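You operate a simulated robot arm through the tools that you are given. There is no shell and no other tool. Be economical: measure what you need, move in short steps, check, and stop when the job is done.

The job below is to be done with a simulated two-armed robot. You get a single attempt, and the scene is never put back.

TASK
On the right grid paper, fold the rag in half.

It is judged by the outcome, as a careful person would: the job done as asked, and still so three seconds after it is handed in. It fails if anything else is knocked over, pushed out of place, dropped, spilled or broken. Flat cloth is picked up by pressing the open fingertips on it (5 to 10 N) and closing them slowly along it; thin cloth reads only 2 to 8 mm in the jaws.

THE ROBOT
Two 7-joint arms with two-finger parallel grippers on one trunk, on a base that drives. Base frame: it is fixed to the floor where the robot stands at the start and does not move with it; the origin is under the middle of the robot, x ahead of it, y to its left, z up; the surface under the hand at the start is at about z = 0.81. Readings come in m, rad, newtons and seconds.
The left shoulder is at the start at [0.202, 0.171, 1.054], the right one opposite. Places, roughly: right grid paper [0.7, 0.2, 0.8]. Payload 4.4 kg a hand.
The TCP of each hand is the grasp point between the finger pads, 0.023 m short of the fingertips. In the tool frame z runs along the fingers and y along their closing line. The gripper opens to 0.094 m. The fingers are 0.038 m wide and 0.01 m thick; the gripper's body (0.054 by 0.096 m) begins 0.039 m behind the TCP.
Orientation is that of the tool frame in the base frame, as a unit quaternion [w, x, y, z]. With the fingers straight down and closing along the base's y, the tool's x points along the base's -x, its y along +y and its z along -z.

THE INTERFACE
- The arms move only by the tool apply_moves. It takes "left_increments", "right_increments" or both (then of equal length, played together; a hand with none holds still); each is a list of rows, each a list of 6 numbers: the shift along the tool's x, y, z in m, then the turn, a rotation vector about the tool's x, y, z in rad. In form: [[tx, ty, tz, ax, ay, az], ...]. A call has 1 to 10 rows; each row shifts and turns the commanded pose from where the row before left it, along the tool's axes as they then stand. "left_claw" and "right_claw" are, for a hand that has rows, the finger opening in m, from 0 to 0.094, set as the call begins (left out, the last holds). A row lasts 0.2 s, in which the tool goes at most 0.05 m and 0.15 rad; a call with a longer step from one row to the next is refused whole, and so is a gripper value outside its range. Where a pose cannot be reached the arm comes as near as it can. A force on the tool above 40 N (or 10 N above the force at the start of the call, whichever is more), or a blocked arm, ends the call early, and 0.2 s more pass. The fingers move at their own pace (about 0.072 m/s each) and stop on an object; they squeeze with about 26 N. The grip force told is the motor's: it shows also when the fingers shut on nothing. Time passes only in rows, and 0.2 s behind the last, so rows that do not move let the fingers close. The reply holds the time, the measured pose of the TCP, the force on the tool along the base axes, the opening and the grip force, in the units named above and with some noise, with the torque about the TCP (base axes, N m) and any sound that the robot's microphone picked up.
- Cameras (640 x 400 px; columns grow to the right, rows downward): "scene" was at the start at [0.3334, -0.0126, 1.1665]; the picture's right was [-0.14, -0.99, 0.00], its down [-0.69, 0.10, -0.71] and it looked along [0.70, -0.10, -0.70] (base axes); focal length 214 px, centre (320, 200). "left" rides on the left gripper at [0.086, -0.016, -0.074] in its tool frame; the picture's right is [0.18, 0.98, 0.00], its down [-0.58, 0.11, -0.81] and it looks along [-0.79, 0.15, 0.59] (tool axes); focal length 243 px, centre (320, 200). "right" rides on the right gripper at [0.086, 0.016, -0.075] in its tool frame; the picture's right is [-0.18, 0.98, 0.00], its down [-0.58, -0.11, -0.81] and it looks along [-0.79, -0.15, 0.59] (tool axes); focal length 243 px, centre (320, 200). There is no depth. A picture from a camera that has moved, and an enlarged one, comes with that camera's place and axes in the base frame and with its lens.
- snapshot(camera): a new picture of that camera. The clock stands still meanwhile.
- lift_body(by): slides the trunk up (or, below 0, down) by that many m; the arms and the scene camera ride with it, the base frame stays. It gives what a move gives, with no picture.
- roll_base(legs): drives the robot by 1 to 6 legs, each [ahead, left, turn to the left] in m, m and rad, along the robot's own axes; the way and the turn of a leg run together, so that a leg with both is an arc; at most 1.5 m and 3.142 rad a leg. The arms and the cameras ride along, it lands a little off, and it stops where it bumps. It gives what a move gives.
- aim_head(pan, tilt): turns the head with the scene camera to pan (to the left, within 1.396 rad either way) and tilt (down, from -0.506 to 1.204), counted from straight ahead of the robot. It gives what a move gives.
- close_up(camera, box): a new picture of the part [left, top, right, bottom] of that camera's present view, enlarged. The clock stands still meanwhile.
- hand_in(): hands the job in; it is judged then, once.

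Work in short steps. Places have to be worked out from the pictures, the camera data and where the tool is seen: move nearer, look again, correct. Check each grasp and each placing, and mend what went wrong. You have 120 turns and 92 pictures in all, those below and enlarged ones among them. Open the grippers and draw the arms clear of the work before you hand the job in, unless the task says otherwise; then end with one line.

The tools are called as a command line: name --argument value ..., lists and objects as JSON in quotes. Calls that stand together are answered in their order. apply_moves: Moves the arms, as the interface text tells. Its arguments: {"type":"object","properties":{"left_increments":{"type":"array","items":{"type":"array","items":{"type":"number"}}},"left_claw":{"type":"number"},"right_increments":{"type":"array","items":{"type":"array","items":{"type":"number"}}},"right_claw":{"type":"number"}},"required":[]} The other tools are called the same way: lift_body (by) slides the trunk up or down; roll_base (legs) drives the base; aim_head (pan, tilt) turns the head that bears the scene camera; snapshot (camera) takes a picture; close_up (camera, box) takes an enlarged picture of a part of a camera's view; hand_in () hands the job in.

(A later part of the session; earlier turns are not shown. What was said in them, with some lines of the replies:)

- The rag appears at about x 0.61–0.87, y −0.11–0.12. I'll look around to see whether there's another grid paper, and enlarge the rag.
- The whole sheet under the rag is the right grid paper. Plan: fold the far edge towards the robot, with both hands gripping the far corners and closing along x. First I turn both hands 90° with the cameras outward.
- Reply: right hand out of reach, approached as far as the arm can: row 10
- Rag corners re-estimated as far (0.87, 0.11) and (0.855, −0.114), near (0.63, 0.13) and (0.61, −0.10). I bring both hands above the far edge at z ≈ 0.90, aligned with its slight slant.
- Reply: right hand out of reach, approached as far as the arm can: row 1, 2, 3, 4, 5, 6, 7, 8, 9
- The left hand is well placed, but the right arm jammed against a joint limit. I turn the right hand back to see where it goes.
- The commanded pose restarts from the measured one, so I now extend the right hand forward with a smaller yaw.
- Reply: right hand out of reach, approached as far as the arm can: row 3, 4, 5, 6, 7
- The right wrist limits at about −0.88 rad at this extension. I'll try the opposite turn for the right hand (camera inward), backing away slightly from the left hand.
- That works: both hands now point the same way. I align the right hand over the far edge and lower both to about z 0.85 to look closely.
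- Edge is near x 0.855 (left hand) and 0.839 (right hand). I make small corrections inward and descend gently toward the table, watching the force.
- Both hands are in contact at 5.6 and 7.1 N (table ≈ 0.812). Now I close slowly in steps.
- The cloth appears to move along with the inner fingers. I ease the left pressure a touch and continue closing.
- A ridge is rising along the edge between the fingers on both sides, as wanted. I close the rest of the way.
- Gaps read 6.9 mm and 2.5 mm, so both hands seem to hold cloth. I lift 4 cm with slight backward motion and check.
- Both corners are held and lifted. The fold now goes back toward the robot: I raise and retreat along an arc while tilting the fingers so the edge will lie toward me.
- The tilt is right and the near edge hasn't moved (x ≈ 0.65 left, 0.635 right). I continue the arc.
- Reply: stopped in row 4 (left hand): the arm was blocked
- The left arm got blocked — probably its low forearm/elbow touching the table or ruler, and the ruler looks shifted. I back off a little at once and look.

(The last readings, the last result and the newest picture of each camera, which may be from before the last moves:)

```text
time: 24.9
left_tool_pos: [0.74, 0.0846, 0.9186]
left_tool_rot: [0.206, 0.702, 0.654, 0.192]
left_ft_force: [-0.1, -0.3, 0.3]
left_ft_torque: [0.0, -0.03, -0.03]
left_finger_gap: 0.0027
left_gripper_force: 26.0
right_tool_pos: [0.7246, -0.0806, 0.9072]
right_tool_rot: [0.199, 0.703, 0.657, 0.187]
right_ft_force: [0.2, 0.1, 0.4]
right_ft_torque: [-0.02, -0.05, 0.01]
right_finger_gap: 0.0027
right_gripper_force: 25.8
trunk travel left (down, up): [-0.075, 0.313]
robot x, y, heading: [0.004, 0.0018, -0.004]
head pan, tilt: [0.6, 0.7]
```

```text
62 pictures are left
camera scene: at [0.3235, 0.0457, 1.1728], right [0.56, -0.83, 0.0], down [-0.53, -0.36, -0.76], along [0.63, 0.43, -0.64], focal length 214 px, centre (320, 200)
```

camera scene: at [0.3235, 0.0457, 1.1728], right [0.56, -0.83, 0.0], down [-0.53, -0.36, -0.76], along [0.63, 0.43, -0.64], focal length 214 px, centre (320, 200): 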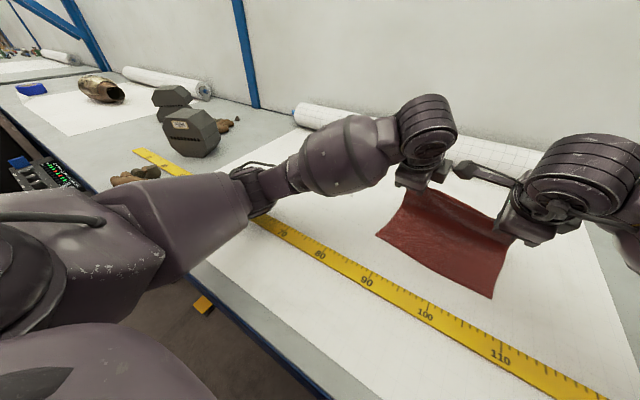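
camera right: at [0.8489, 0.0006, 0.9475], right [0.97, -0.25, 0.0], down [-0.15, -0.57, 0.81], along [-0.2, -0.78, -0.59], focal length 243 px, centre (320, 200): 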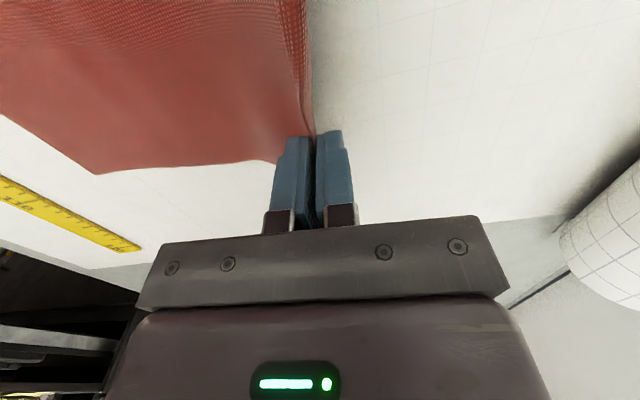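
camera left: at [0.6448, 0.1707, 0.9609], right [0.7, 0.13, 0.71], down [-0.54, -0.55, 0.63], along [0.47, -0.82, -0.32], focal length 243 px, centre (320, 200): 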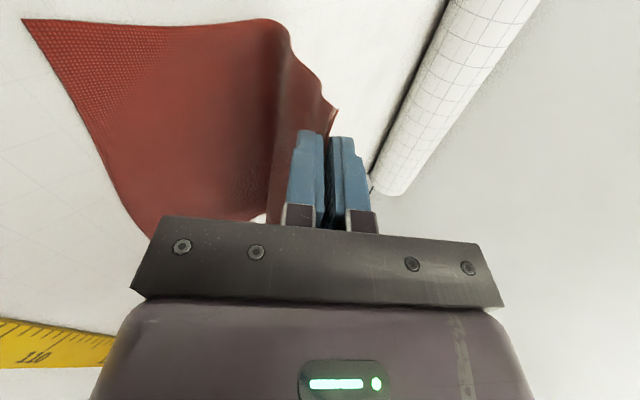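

The ruler is where it was (the robot had merely rocked against the table). I'll raise the trunk to lift the elbows, compensating with the hands, in two rounds.

lift_body --by 0.045

apply_moves --left_increments '[[0, -0.0125, 0.019, 0, 0, 0], [0, -0.0125, 0.019, 0, 0, 0]]' --right_increments '[[0, -0.0125, 0.019, 0, 0, 0], [0, -0.0125, 0.019, 0, 0, 0]]'

lift_body --by 0.045

apply_moves --left_increments '[[0, -0.0125, 0.019, 0, 0, 0], [0, -0.0125, 0.019, 0, 0, 0]]' --right_increments '[[0, -0.0125, 0.019, 0, 0, 0], [0, -0.0125, 0.019, 0, 0, 0]]'

snapshot --camera "scene"

```text
time: 25.8
left_tool_pos: [0.7448, 0.0839, 0.9609]
left_tool_rot: [0.204, 0.703, 0.654, 0.19]
left_ft_force: [0.4, 0.1, -1.7]
left_ft_torque: [-0.01, -0.05, 0.02]
left_finger_gap: 0.0027
left_gripper_force: 26.3
right_tool_pos: [0.7261, -0.0797, 0.9477]
right_tool_rot: [0.197, 0.703, 0.658, 0.184]
right_ft_force: [0.8, 0.5, -1.2]
right_ft_torque: [0.02, -0.01, 0.0]
right_finger_gap: 0.0027
right_gripper_force: 25.7
trunk travel left (down, up): [-0.12, 0.268]
robot x, y, heading: [0.0016, 0.002, 0.001]
head pan, tilt: [0.6, 0.7]
```

```text
time: 26.4
left_tool_pos: [0.742, 0.0834, 0.9184]
left_tool_rot: [0.207, 0.702, 0.654, 0.192]
left_ft_force: [0.2, 0.2, -0.3]
left_ft_torque: [0.01, 0.0, -0.01]
left_finger_gap: 0.0029
left_gripper_force: 25.8
right_tool_pos: [0.7235, -0.0796, 0.9063]
right_tool_rot: [0.198, 0.702, 0.658, 0.187]
right_ft_force: [1.0, -0.1, 0.6]
right_ft_torque: [-0.01, 0.02, -0.01]
right_finger_gap: 0.0028
right_gripper_force: 26.3
trunk travel left (down, up): [-0.12, 0.268]
robot x, y, heading: [0.0001, -0.0002, -0.006]
head pan, tilt: [0.6, 0.7]
```

```text
time: 27.2
left_tool_pos: [0.7429, 0.0827, 0.9604]
left_tool_rot: [0.205, 0.702, 0.654, 0.191]
left_ft_force: [0.5, 1.0, -0.9]
left_ft_torque: [0.01, 0.01, 0.02]
left_finger_gap: 0.0029
left_gripper_force: 26.1
right_tool_pos: [0.7236, -0.0798, 0.9481]
right_tool_rot: [0.198, 0.703, 0.658, 0.185]
right_ft_force: [0.8, 0.0, 0.1]
right_ft_torque: [0.02, -0.03, 0.04]
right_finger_gap: 0.0025
right_gripper_force: 25.7
trunk travel left (down, up): [-0.165, 0.223]
robot x, y, heading: [-0.0008, -0.0012, 0.001]
head pan, tilt: [0.6, 0.7]
```

```text
time: 27.9
left_tool_pos: [0.7409, 0.085, 0.9182]
left_tool_rot: [0.206, 0.702, 0.654, 0.193]
left_ft_force: [1.2, -0.2, 1.3]
left_ft_torque: [-0.02, -0.01, 0.01]
left_finger_gap: 0.0028
left_gripper_force: 25.6
right_tool_pos: [0.7215, -0.0799, 0.9062]
right_tool_rot: [0.198, 0.702, 0.658, 0.187]
right_ft_force: [0.3, 0.4, -0.2]
right_ft_torque: [0.03, -0.04, -0.02]
right_finger_gap: 0.0025
right_gripper_force: 25.6
trunk travel left (down, up): [-0.165, 0.223]
robot x, y, heading: [-0.0005, -0.0009, -0.007]
head pan, tilt: [0.6, 0.7]
```

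```text
61 pictures are left
camera scene: at [0.2333, 0.0461, 1.2833], right [0.56, -0.83, 0.0], down [-0.53, -0.36, -0.76], along [0.63, 0.43, -0.64], focal length 214 px, centre (320, 200)
```

scene: 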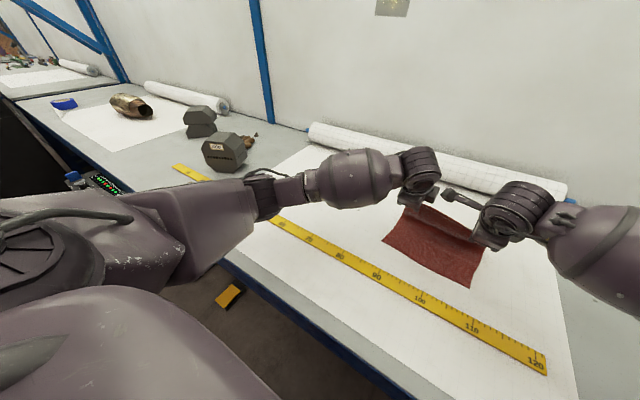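

One more trunk rise, then I'll do the remaining backward travel by driving the base, which keeps the arm shape unchanged.

lift_body --by 0.045

apply_moves --left_increments '[[0, -0.0125, 0.019, 0, 0, 0], [0, -0.0125, 0.019, 0, 0, 0]]' --right_increments '[[0, -0.0125, 0.019, 0, 0, 0], [0, -0.0125, 0.019, 0, 0, 0]]'

roll_base --legs '[[-0.04, 0, 0]]'

snapshot --camera "scene"

snapshot --camera "left"

```text
time: 28.7
left_tool_pos: [0.7423, 0.0854, 0.9603]
left_tool_rot: [0.205, 0.703, 0.654, 0.19]
left_ft_force: [-0.3, 0.5, -1.2]
left_ft_torque: [-0.05, -0.02, -0.02]
left_finger_gap: 0.0028
left_gripper_force: 26.9
right_tool_pos: [0.7227, -0.0796, 0.9493]
right_tool_rot: [0.198, 0.703, 0.658, 0.185]
right_ft_force: [-0.2, 0.4, -1.0]
right_ft_torque: [-0.03, -0.01, -0.02]
right_finger_gap: 0.0024
right_gripper_force: 25.9
trunk travel left (down, up): [-0.21, 0.178]
robot x, y, heading: [0.0027, -0.0003, -0.0]
head pan, tilt: [0.6, 0.7]
```

```text
time: 29.3
left_tool_pos: [0.7406, 0.0844, 0.9183]
left_tool_rot: [0.207, 0.702, 0.654, 0.191]
left_ft_force: [0.3, -0.5, -0.7]
left_ft_torque: [0.0, -0.01, -0.04]
left_finger_gap: 0.0025
left_gripper_force: 25.7
right_tool_pos: [0.7211, -0.0784, 0.9061]
right_tool_rot: [0.198, 0.702, 0.658, 0.187]
right_ft_force: [1.1, 0.8, -0.3]
right_ft_torque: [-0.02, -0.03, 0.0]
right_finger_gap: 0.0026
right_gripper_force: 26.0
trunk travel left (down, up): [-0.21, 0.178]
robot x, y, heading: [-0.0001, -0.0003, -0.0]
head pan, tilt: [0.6, 0.7]
```

```text
time: 30.2
left_tool_pos: [0.7005, 0.0844, 0.9192]
left_tool_rot: [0.206, 0.702, 0.654, 0.193]
left_ft_force: [0.0, 2.0, 1.1]
left_ft_torque: [-0.06, -0.01, -0.03]
left_finger_gap: 0.0027
left_gripper_force: 25.6
right_tool_pos: [0.6802, -0.079, 0.9055]
right_tool_rot: [0.198, 0.702, 0.658, 0.188]
right_ft_force: [-1.4, -1.8, 0.2]
right_ft_torque: [0.14, -0.05, 0.01]
right_finger_gap: 0.0023
right_gripper_force: 26.1
trunk travel left (down, up): [-0.21, 0.178]
robot x, y, heading: [-0.0391, 0.0011, -0.005]
head pan, tilt: [0.6, 0.7]
```

```text
60 pictures are left
camera scene: at [0.1498, 0.0464, 1.3342], right [0.56, -0.83, 0.0], down [-0.53, -0.36, -0.77], along [0.63, 0.43, -0.64], focal length 214 px, centre (320, 200)
```

scene: 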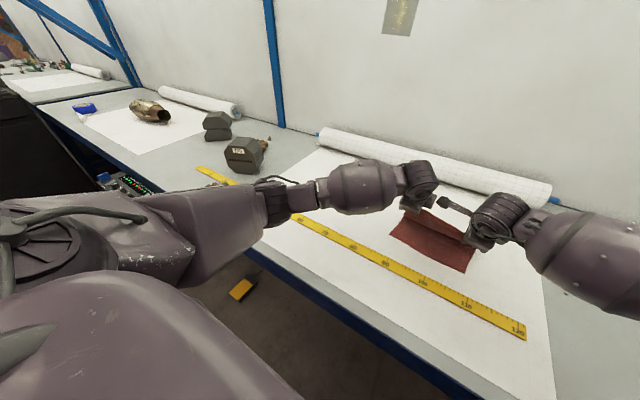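

```text
59 pictures are left
camera left: at [0.6535, 0.1736, 0.9745], right [0.84, 0.12, 0.53], down [-0.39, -0.56, 0.74], along [0.39, -0.82, -0.42], focal length 243 px, centre (320, 200)
```

left: 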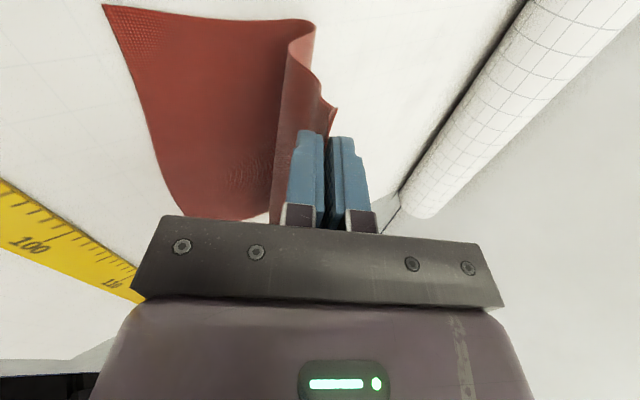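

The cloth is drooping over nicely, and the near edge remains at x ≈ 0.648 (left) and 0.63 (right). I finish the backward travel and the tilt while descending to about z 0.86.

apply_moves --left_increments '[[0, -0.0141, 0.0052, -0.09, 0, 0], [0, -0.0145, 0.004, -0.09, 0, 0], [0, -0.0182, 0.0063, 0, 0, 0], [0, -0.0182, 0.0063, 0, 0, 0]]' --right_increments '[[0, -0.0116, 0.0033, -0.09, 0, 0], [0, -0.0118, 0.0022, -0.09, 0, 0], [0, -0.0154, 0.0047, 0, 0, 0], [0, -0.0154, 0.0047, 0, 0, 0]]'

snapshot --camera "scene"

snapshot --camera "left"

snapshot --camera "right"

```text
time: 31.2
left_tool_pos: [0.6645, 0.0871, 0.8622]
left_tool_rot: [0.269, 0.681, 0.634, 0.249]
left_ft_force: [1.3, 5.6, 2.1]
left_ft_torque: [-0.39, 0.23, -0.21]
left_finger_gap: 0.0026
left_gripper_force: 25.5
right_tool_pos: [0.6492, -0.077, 0.859]
right_tool_rot: [0.26, 0.682, 0.638, 0.245]
right_ft_force: [-1.5, -4.5, -2.2]
right_ft_torque: [0.06, -0.11, 0.35]
right_finger_gap: 0.0027
right_gripper_force: 25.8
trunk travel left (down, up): [-0.21, 0.178]
robot x, y, heading: [-0.0381, 0.0002, 0.004]
head pan, tilt: [0.6, 0.7]
```

```text
58 pictures are left
camera scene: at [0.1514, 0.0464, 1.3338], right [0.56, -0.83, 0.0], down [-0.53, -0.36, -0.76], along [0.63, 0.43, -0.64], focal length 214 px, centre (320, 200)
```

scene: 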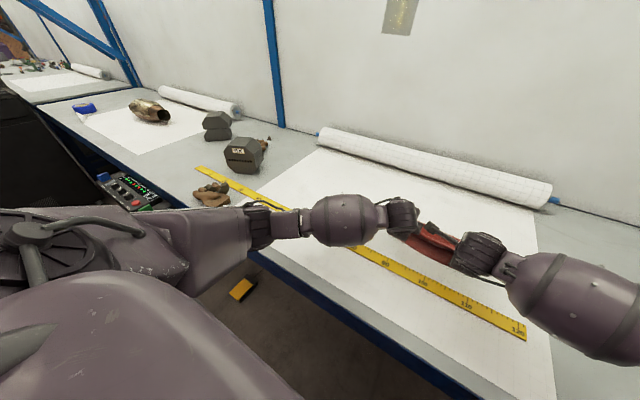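

```text
57 pictures are left
camera left: at [0.6093, 0.1764, 0.9056], right [0.73, 0.13, 0.67], down [-0.51, -0.55, 0.66], along [0.46, -0.83, -0.33], focal length 243 px, centre (320, 200)
```

left: 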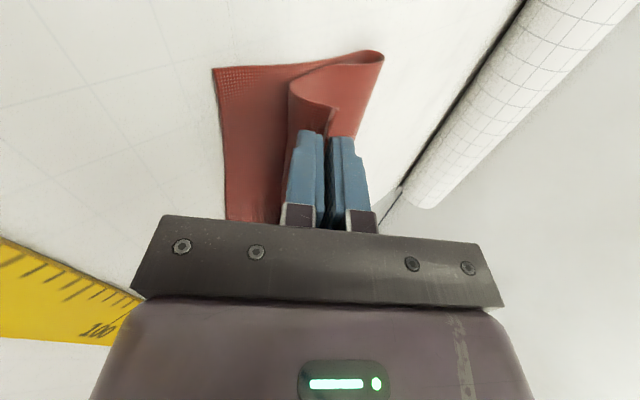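

```text
56 pictures are left
camera right: at [0.617, 0.0119, 0.9249], right [0.72, -0.23, 0.66], down [-0.66, -0.54, 0.53], along [0.23, -0.81, -0.54], focal length 243 px, centre (320, 200)
```

right: 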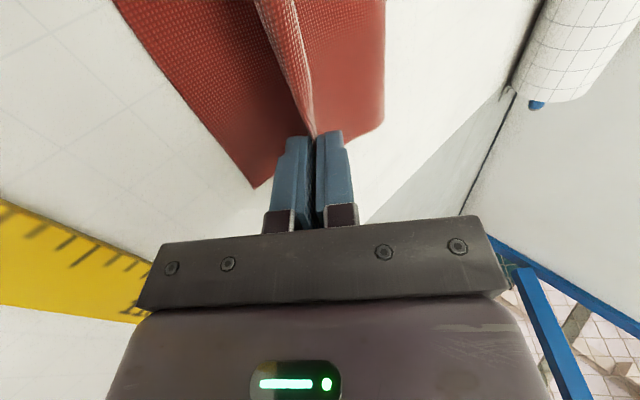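

The flap now lies folded with the tips at x ≈ 0.68; slight sideways forces suggest the hands nearly touch, so I spread them 2 mm and descend to set the edge on the lower layer.

apply_moves --left_increments '[[0.002, -0.0056, 0.0057, 0, 0, 0], [0, -0.0056, 0.0057, 0, 0, 0], [0, -0.004, 0.004, 0, 0, 0]]' --right_increments '[[-0.002, -0.0049, 0.005, 0, 0, 0], [0, -0.0049, 0.005, 0, 0, 0], [0, -0.0035, 0.0035, 0, 0, 0]]'

snapshot --camera "left"

snapshot --camera "right"

aim_head --pan 0.0 --tilt 0.75

snapshot --camera "scene"

```text
time: 32.0
left_tool_pos: [0.6645, 0.0881, 0.8397]
left_tool_rot: [0.269, 0.681, 0.634, 0.25]
left_ft_force: [-0.7, 0.0, 0.9]
left_ft_torque: [0.03, 0.03, 0.02]
left_finger_gap: 0.0026
left_gripper_force: 26.0
right_tool_pos: [0.6476, -0.0778, 0.841]
right_tool_rot: [0.26, 0.681, 0.639, 0.246]
right_ft_force: [0.3, 0.8, -0.3]
right_ft_torque: [-0.01, -0.01, 0.02]
right_finger_gap: 0.0028
right_gripper_force: 26.2
trunk travel left (down, up): [-0.21, 0.178]
robot x, y, heading: [-0.0389, 0.0002, -0.002]
head pan, tilt: [0.6, 0.7]
```

```text
55 pictures are left
camera left: at [0.6084, 0.1779, 0.8837], right [0.73, 0.13, 0.67], down [-0.51, -0.55, 0.66], along [0.45, -0.83, -0.33], focal length 243 px, centre (320, 200)
```

left: 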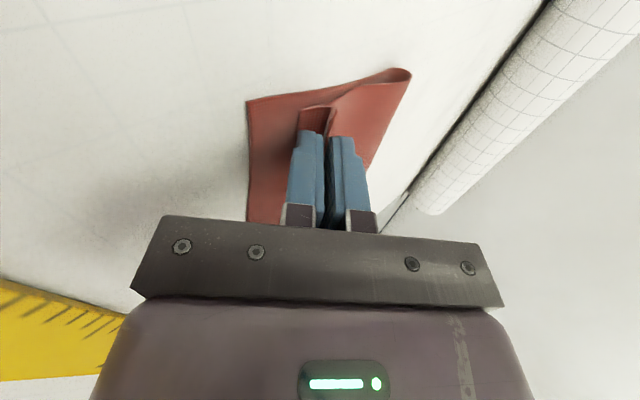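

```text
54 pictures are left
camera right: at [0.6151, 0.0101, 0.9068], right [0.72, -0.23, 0.66], down [-0.66, -0.54, 0.53], along [0.23, -0.81, -0.54], focal length 243 px, centre (320, 200)
```

right: 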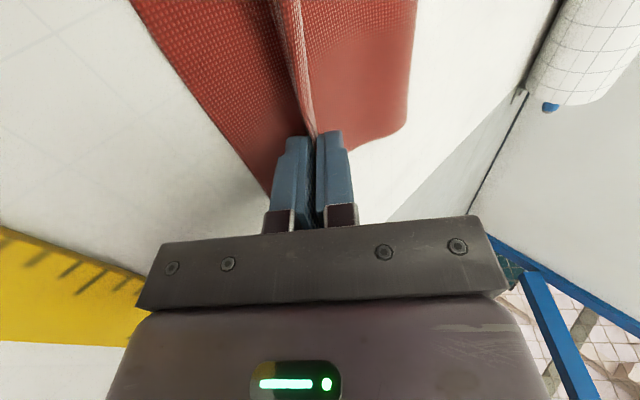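

```text
time: 33.0
left_tool_pos: [0.6641, 0.0886, 0.8397]
left_tool_rot: [0.269, 0.681, 0.633, 0.25]
left_ft_force: [0.6, -0.4, -0.4]
left_ft_torque: [-0.02, 0.02, 0.0]
left_finger_gap: 0.0028
left_gripper_force: 26.4
right_tool_pos: [0.6479, -0.0784, 0.8411]
right_tool_rot: [0.261, 0.682, 0.638, 0.245]
right_ft_force: [0.2, 0.7, -0.8]
right_ft_torque: [0.01, 0.01, 0.02]
right_finger_gap: 0.0029
right_gripper_force: 25.8
trunk travel left (down, up): [-0.21, 0.178]
robot x, y, heading: [-0.0385, 0.0031, 0.002]
head pan, tilt: [0.0, 0.75]
```

```text
53 pictures are left
camera scene: at [0.1638, -0.0016, 1.3297], right [0.0, -1.0, 0.0], down [-0.68, 0.0, -0.73], along [0.73, 0.0, -0.68], focal length 214 px, centre (320, 200)
```

scene: 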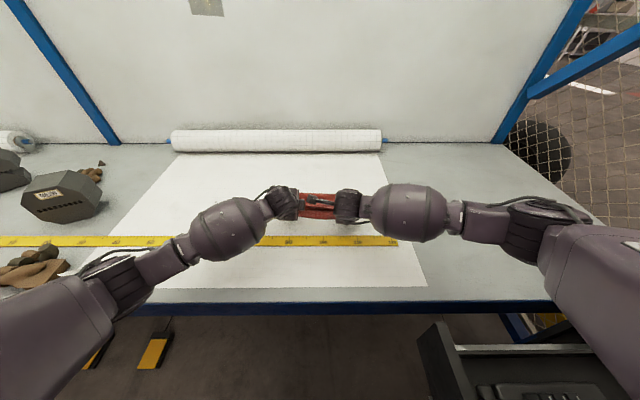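

Geometry looks right: near corner at (0.648, 0.12), fold at x ≈ 0.755. I open slightly and withdraw along the fingers so the edge lays down toward me.

apply_moves --left_increments '[[0, 0.002, -0.002, 0, 0, 0], [0, 0.001, -0.008, 0, 0, 0], [0, 0.002, -0.015, 0, 0, 0], [0, 0.005, -0.02, 0, 0, 0]]' --right_increments '[[0, 0.002, -0.002, 0, 0, 0], [0, 0.001, -0.008, 0, 0, 0], [0, 0.002, -0.015, 0, 0, 0], [0, 0.005, -0.02, 0, 0, 0]]' --left_claw 0.016 --right_claw 0.016

snapshot --camera "left"

snapshot --camera "right"

```text
time: 34.0
left_tool_pos: [0.6406, 0.0905, 0.8807]
left_tool_rot: [0.269, 0.681, 0.634, 0.25]
left_ft_force: [0.0, -0.2, -0.4]
left_ft_torque: [0.01, 0.03, 0.03]
left_finger_gap: 0.0161
left_gripper_force: 0.0
right_tool_pos: [0.6233, -0.0761, 0.8828]
right_tool_rot: [0.26, 0.681, 0.638, 0.246]
right_ft_force: [0.5, -0.1, -0.2]
right_ft_torque: [0.03, -0.02, -0.01]
right_finger_gap: 0.016
right_gripper_force: 0.0
trunk travel left (down, up): [-0.21, 0.178]
robot x, y, heading: [-0.0393, -0.0012, -0.001]
head pan, tilt: [0.0, 0.75]
```

```text
52 pictures are left
camera left: at [0.5847, 0.1804, 0.9243], right [0.73, 0.13, 0.67], down [-0.51, -0.55, 0.66], along [0.46, -0.83, -0.33], focal length 243 px, centre (320, 200)
```

left: 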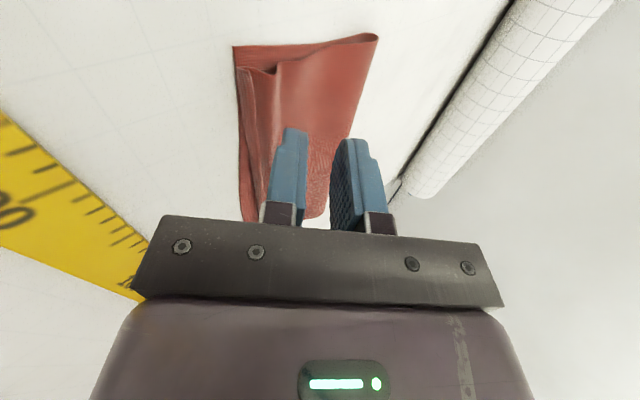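

```text
51 pictures are left
camera right: at [0.5915, 0.0111, 0.9488], right [0.72, -0.23, 0.66], down [-0.66, -0.54, 0.53], along [0.23, -0.81, -0.54], focal length 243 px, centre (320, 200)
```

right: 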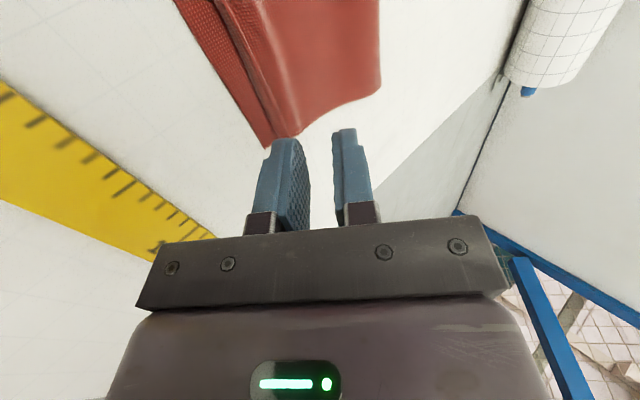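

The edge laid down almost on the near edge. I raise the hands and move them out sideways to see the result.

apply_moves --left_increments '[[0, 0.02, -0.022, 0, 0, 0], [0.01, 0.02, -0.022, 0, 0, 0], [0.04, 0.01, -0.01, 0.1, 0, 0], [0.04, 0.01, -0.01, 0.1, 0, 0], [0.04, 0, 0, 0.1, 0, 0]]' --right_increments '[[0, 0.02, -0.022, 0, 0, 0], [-0.01, 0.02, -0.022, 0, 0, 0], [-0.04, 0.01, -0.01, 0.1, 0, 0], [-0.04, 0.01, -0.01, 0.1, 0, 0], [-0.04, 0, 0, 0.1, 0, 0]]'

close_up --camera "scene" --box '[250, 160, 400, 254]'

snapshot --camera "left"

```text
time: 35.2
left_tool_pos: [0.6513, 0.2168, 0.9654]
left_tool_rot: [0.164, 0.714, 0.664, 0.153]
left_ft_force: [0.2, 0.3, -0.2]
left_ft_torque: [-0.01, -0.04, -0.01]
left_finger_gap: 0.0159
left_gripper_force: 0.1
right_tool_pos: [0.6199, -0.2069, 0.9682]
right_tool_rot: [0.156, 0.713, 0.667, 0.147]
right_ft_force: [0.8, 0.0, -0.4]
right_ft_torque: [0.01, -0.01, 0.05]
right_finger_gap: 0.016
right_gripper_force: 0.0
trunk travel left (down, up): [-0.21, 0.178]
robot x, y, heading: [-0.0387, -0.002, -0.003]
head pan, tilt: [0.0, 0.75]
```

```text
4.26 times, centred on (325, 207) of scene
camera zoom: at [0.1636, -0.0019, 1.3297], right [0.0, -1.0, 0.0], down [-0.68, 0.0, -0.73], along [0.73, 0.0, -0.68], focal length 913 px, centre (299, 170)
```

zoom: 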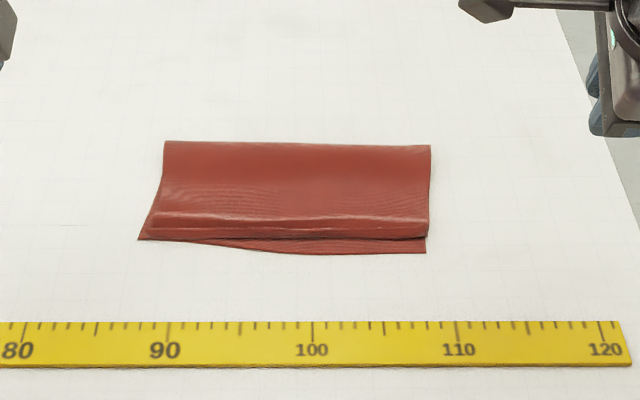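

```text
49 pictures are left
camera left: at [0.6115, 0.3064, 1.0265], right [0.9, 0.12, 0.43], down [-0.29, -0.56, 0.77], along [0.33, -0.82, -0.47], focal length 243 px, centre (320, 200)
```

left: 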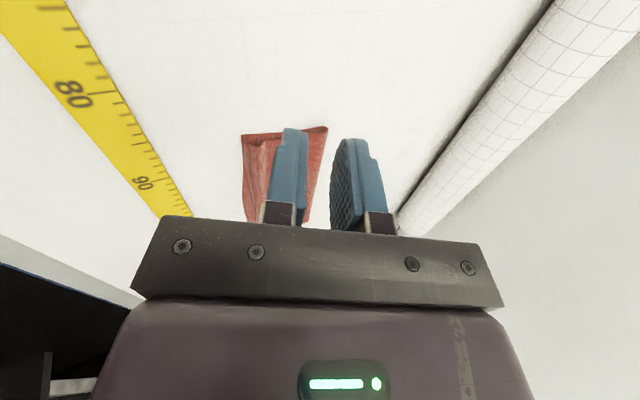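

A neat fold; I zoom in to check the edge.

close_up --camera "scene" --box '[278, 185, 358, 235]'

```text
8.00 times, centred on (318, 210) of scene
camera zoom: at [0.1636, -0.0019, 1.3297], right [0.0, -1.0, 0.0], down [-0.68, 0.0, -0.73], along [0.73, 0.0, -0.68], focal length 1716 px, centre (336, 120)
```

zoom: 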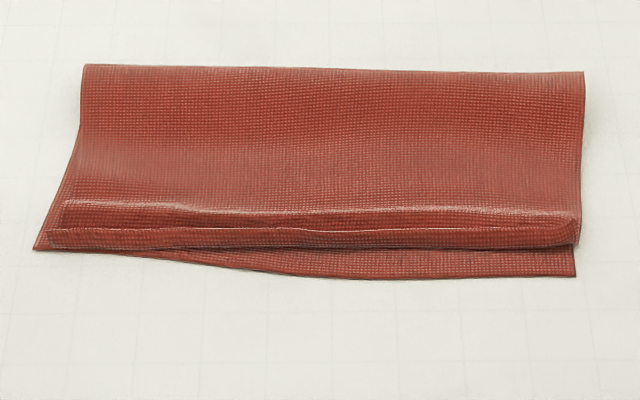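

The rag is folded in half with edges meeting within about 1–1.5 cm, and the ruler is untouched. I open the grippers fully, raise the hands and check once more for stability.

apply_moves --left_increments '[[0.03, 0, -0.02, 0.1, 0, 0], [0.03, 0, -0.02, 0.1, 0, 0], [0.02, 0, -0.02, 0, 0, 0], [0, 0, 0, 0, 0, 0], [0, 0, 0, 0, 0, 0], [0, 0, 0, 0, 0, 0], [0, 0, 0, 0, 0, 0]]' --right_increments '[[-0.03, 0, -0.02, 0.1, 0, 0], [-0.03, 0, -0.02, 0.1, 0, 0], [-0.02, 0, -0.02, 0, 0, 0], [0, 0, 0, 0, 0, 0], [0, 0, 0, 0, 0, 0], [0, 0, 0, 0, 0, 0], [0, 0, 0, 0, 0, 0]]' --left_claw 0.094 --right_claw 0.094

snapshot --camera "scene"

close_up --camera "scene" --box '[278, 185, 358, 235]'

```text
time: 36.8
left_tool_pos: [0.6399, 0.3013, 1.0213]
left_tool_rot: [0.092, 0.726, 0.676, 0.085]
left_ft_force: [0.8, 0.6, 0.1]
left_ft_torque: [0.01, 0.02, 0.0]
left_finger_gap: 0.0938
left_gripper_force: 0.1
right_tool_pos: [0.5947, -0.2849, 1.0242]
right_tool_rot: [0.084, 0.725, 0.679, 0.08]
right_ft_force: [0.6, -1.3, 0.5]
right_ft_torque: [0.0, 0.01, 0.04]
right_finger_gap: 0.0939
right_gripper_force: 0.1
trunk travel left (down, up): [-0.21, 0.178]
robot x, y, heading: [-0.038, 0.0028, -0.003]
head pan, tilt: [0.0, 0.75]
```

```text
47 pictures are left
camera scene: at [0.1637, -0.0017, 1.3297], right [0.0, -1.0, 0.0], down [-0.68, 0.0, -0.73], along [0.73, 0.0, -0.68], focal length 214 px, centre (320, 200)
```

scene: 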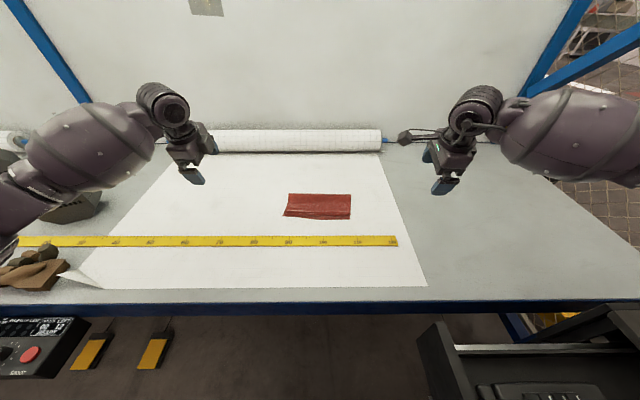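

```text
8.00 times, centred on (318, 210) of scene
camera zoom: at [0.1637, -0.0017, 1.3297], right [0.0, -1.0, 0.0], down [-0.68, 0.0, -0.73], along [0.73, 0.0, -0.68], focal length 1716 px, centre (336, 120)
```

zoom: 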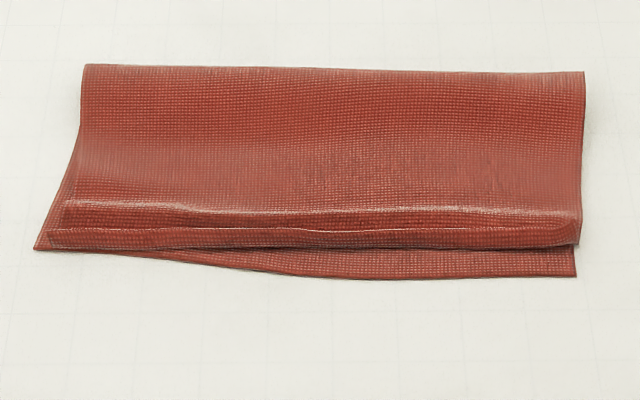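

The fold is stable, nothing else was disturbed and the arms are clear, so I hand it in.

hand_in

```text
The job is handed in.
```

The rag is folded in half on the right grid paper, with its edges meeting within about 1–1.5 cm and a slight crease along the top edge; nothing else was moved, and the job is handed in.
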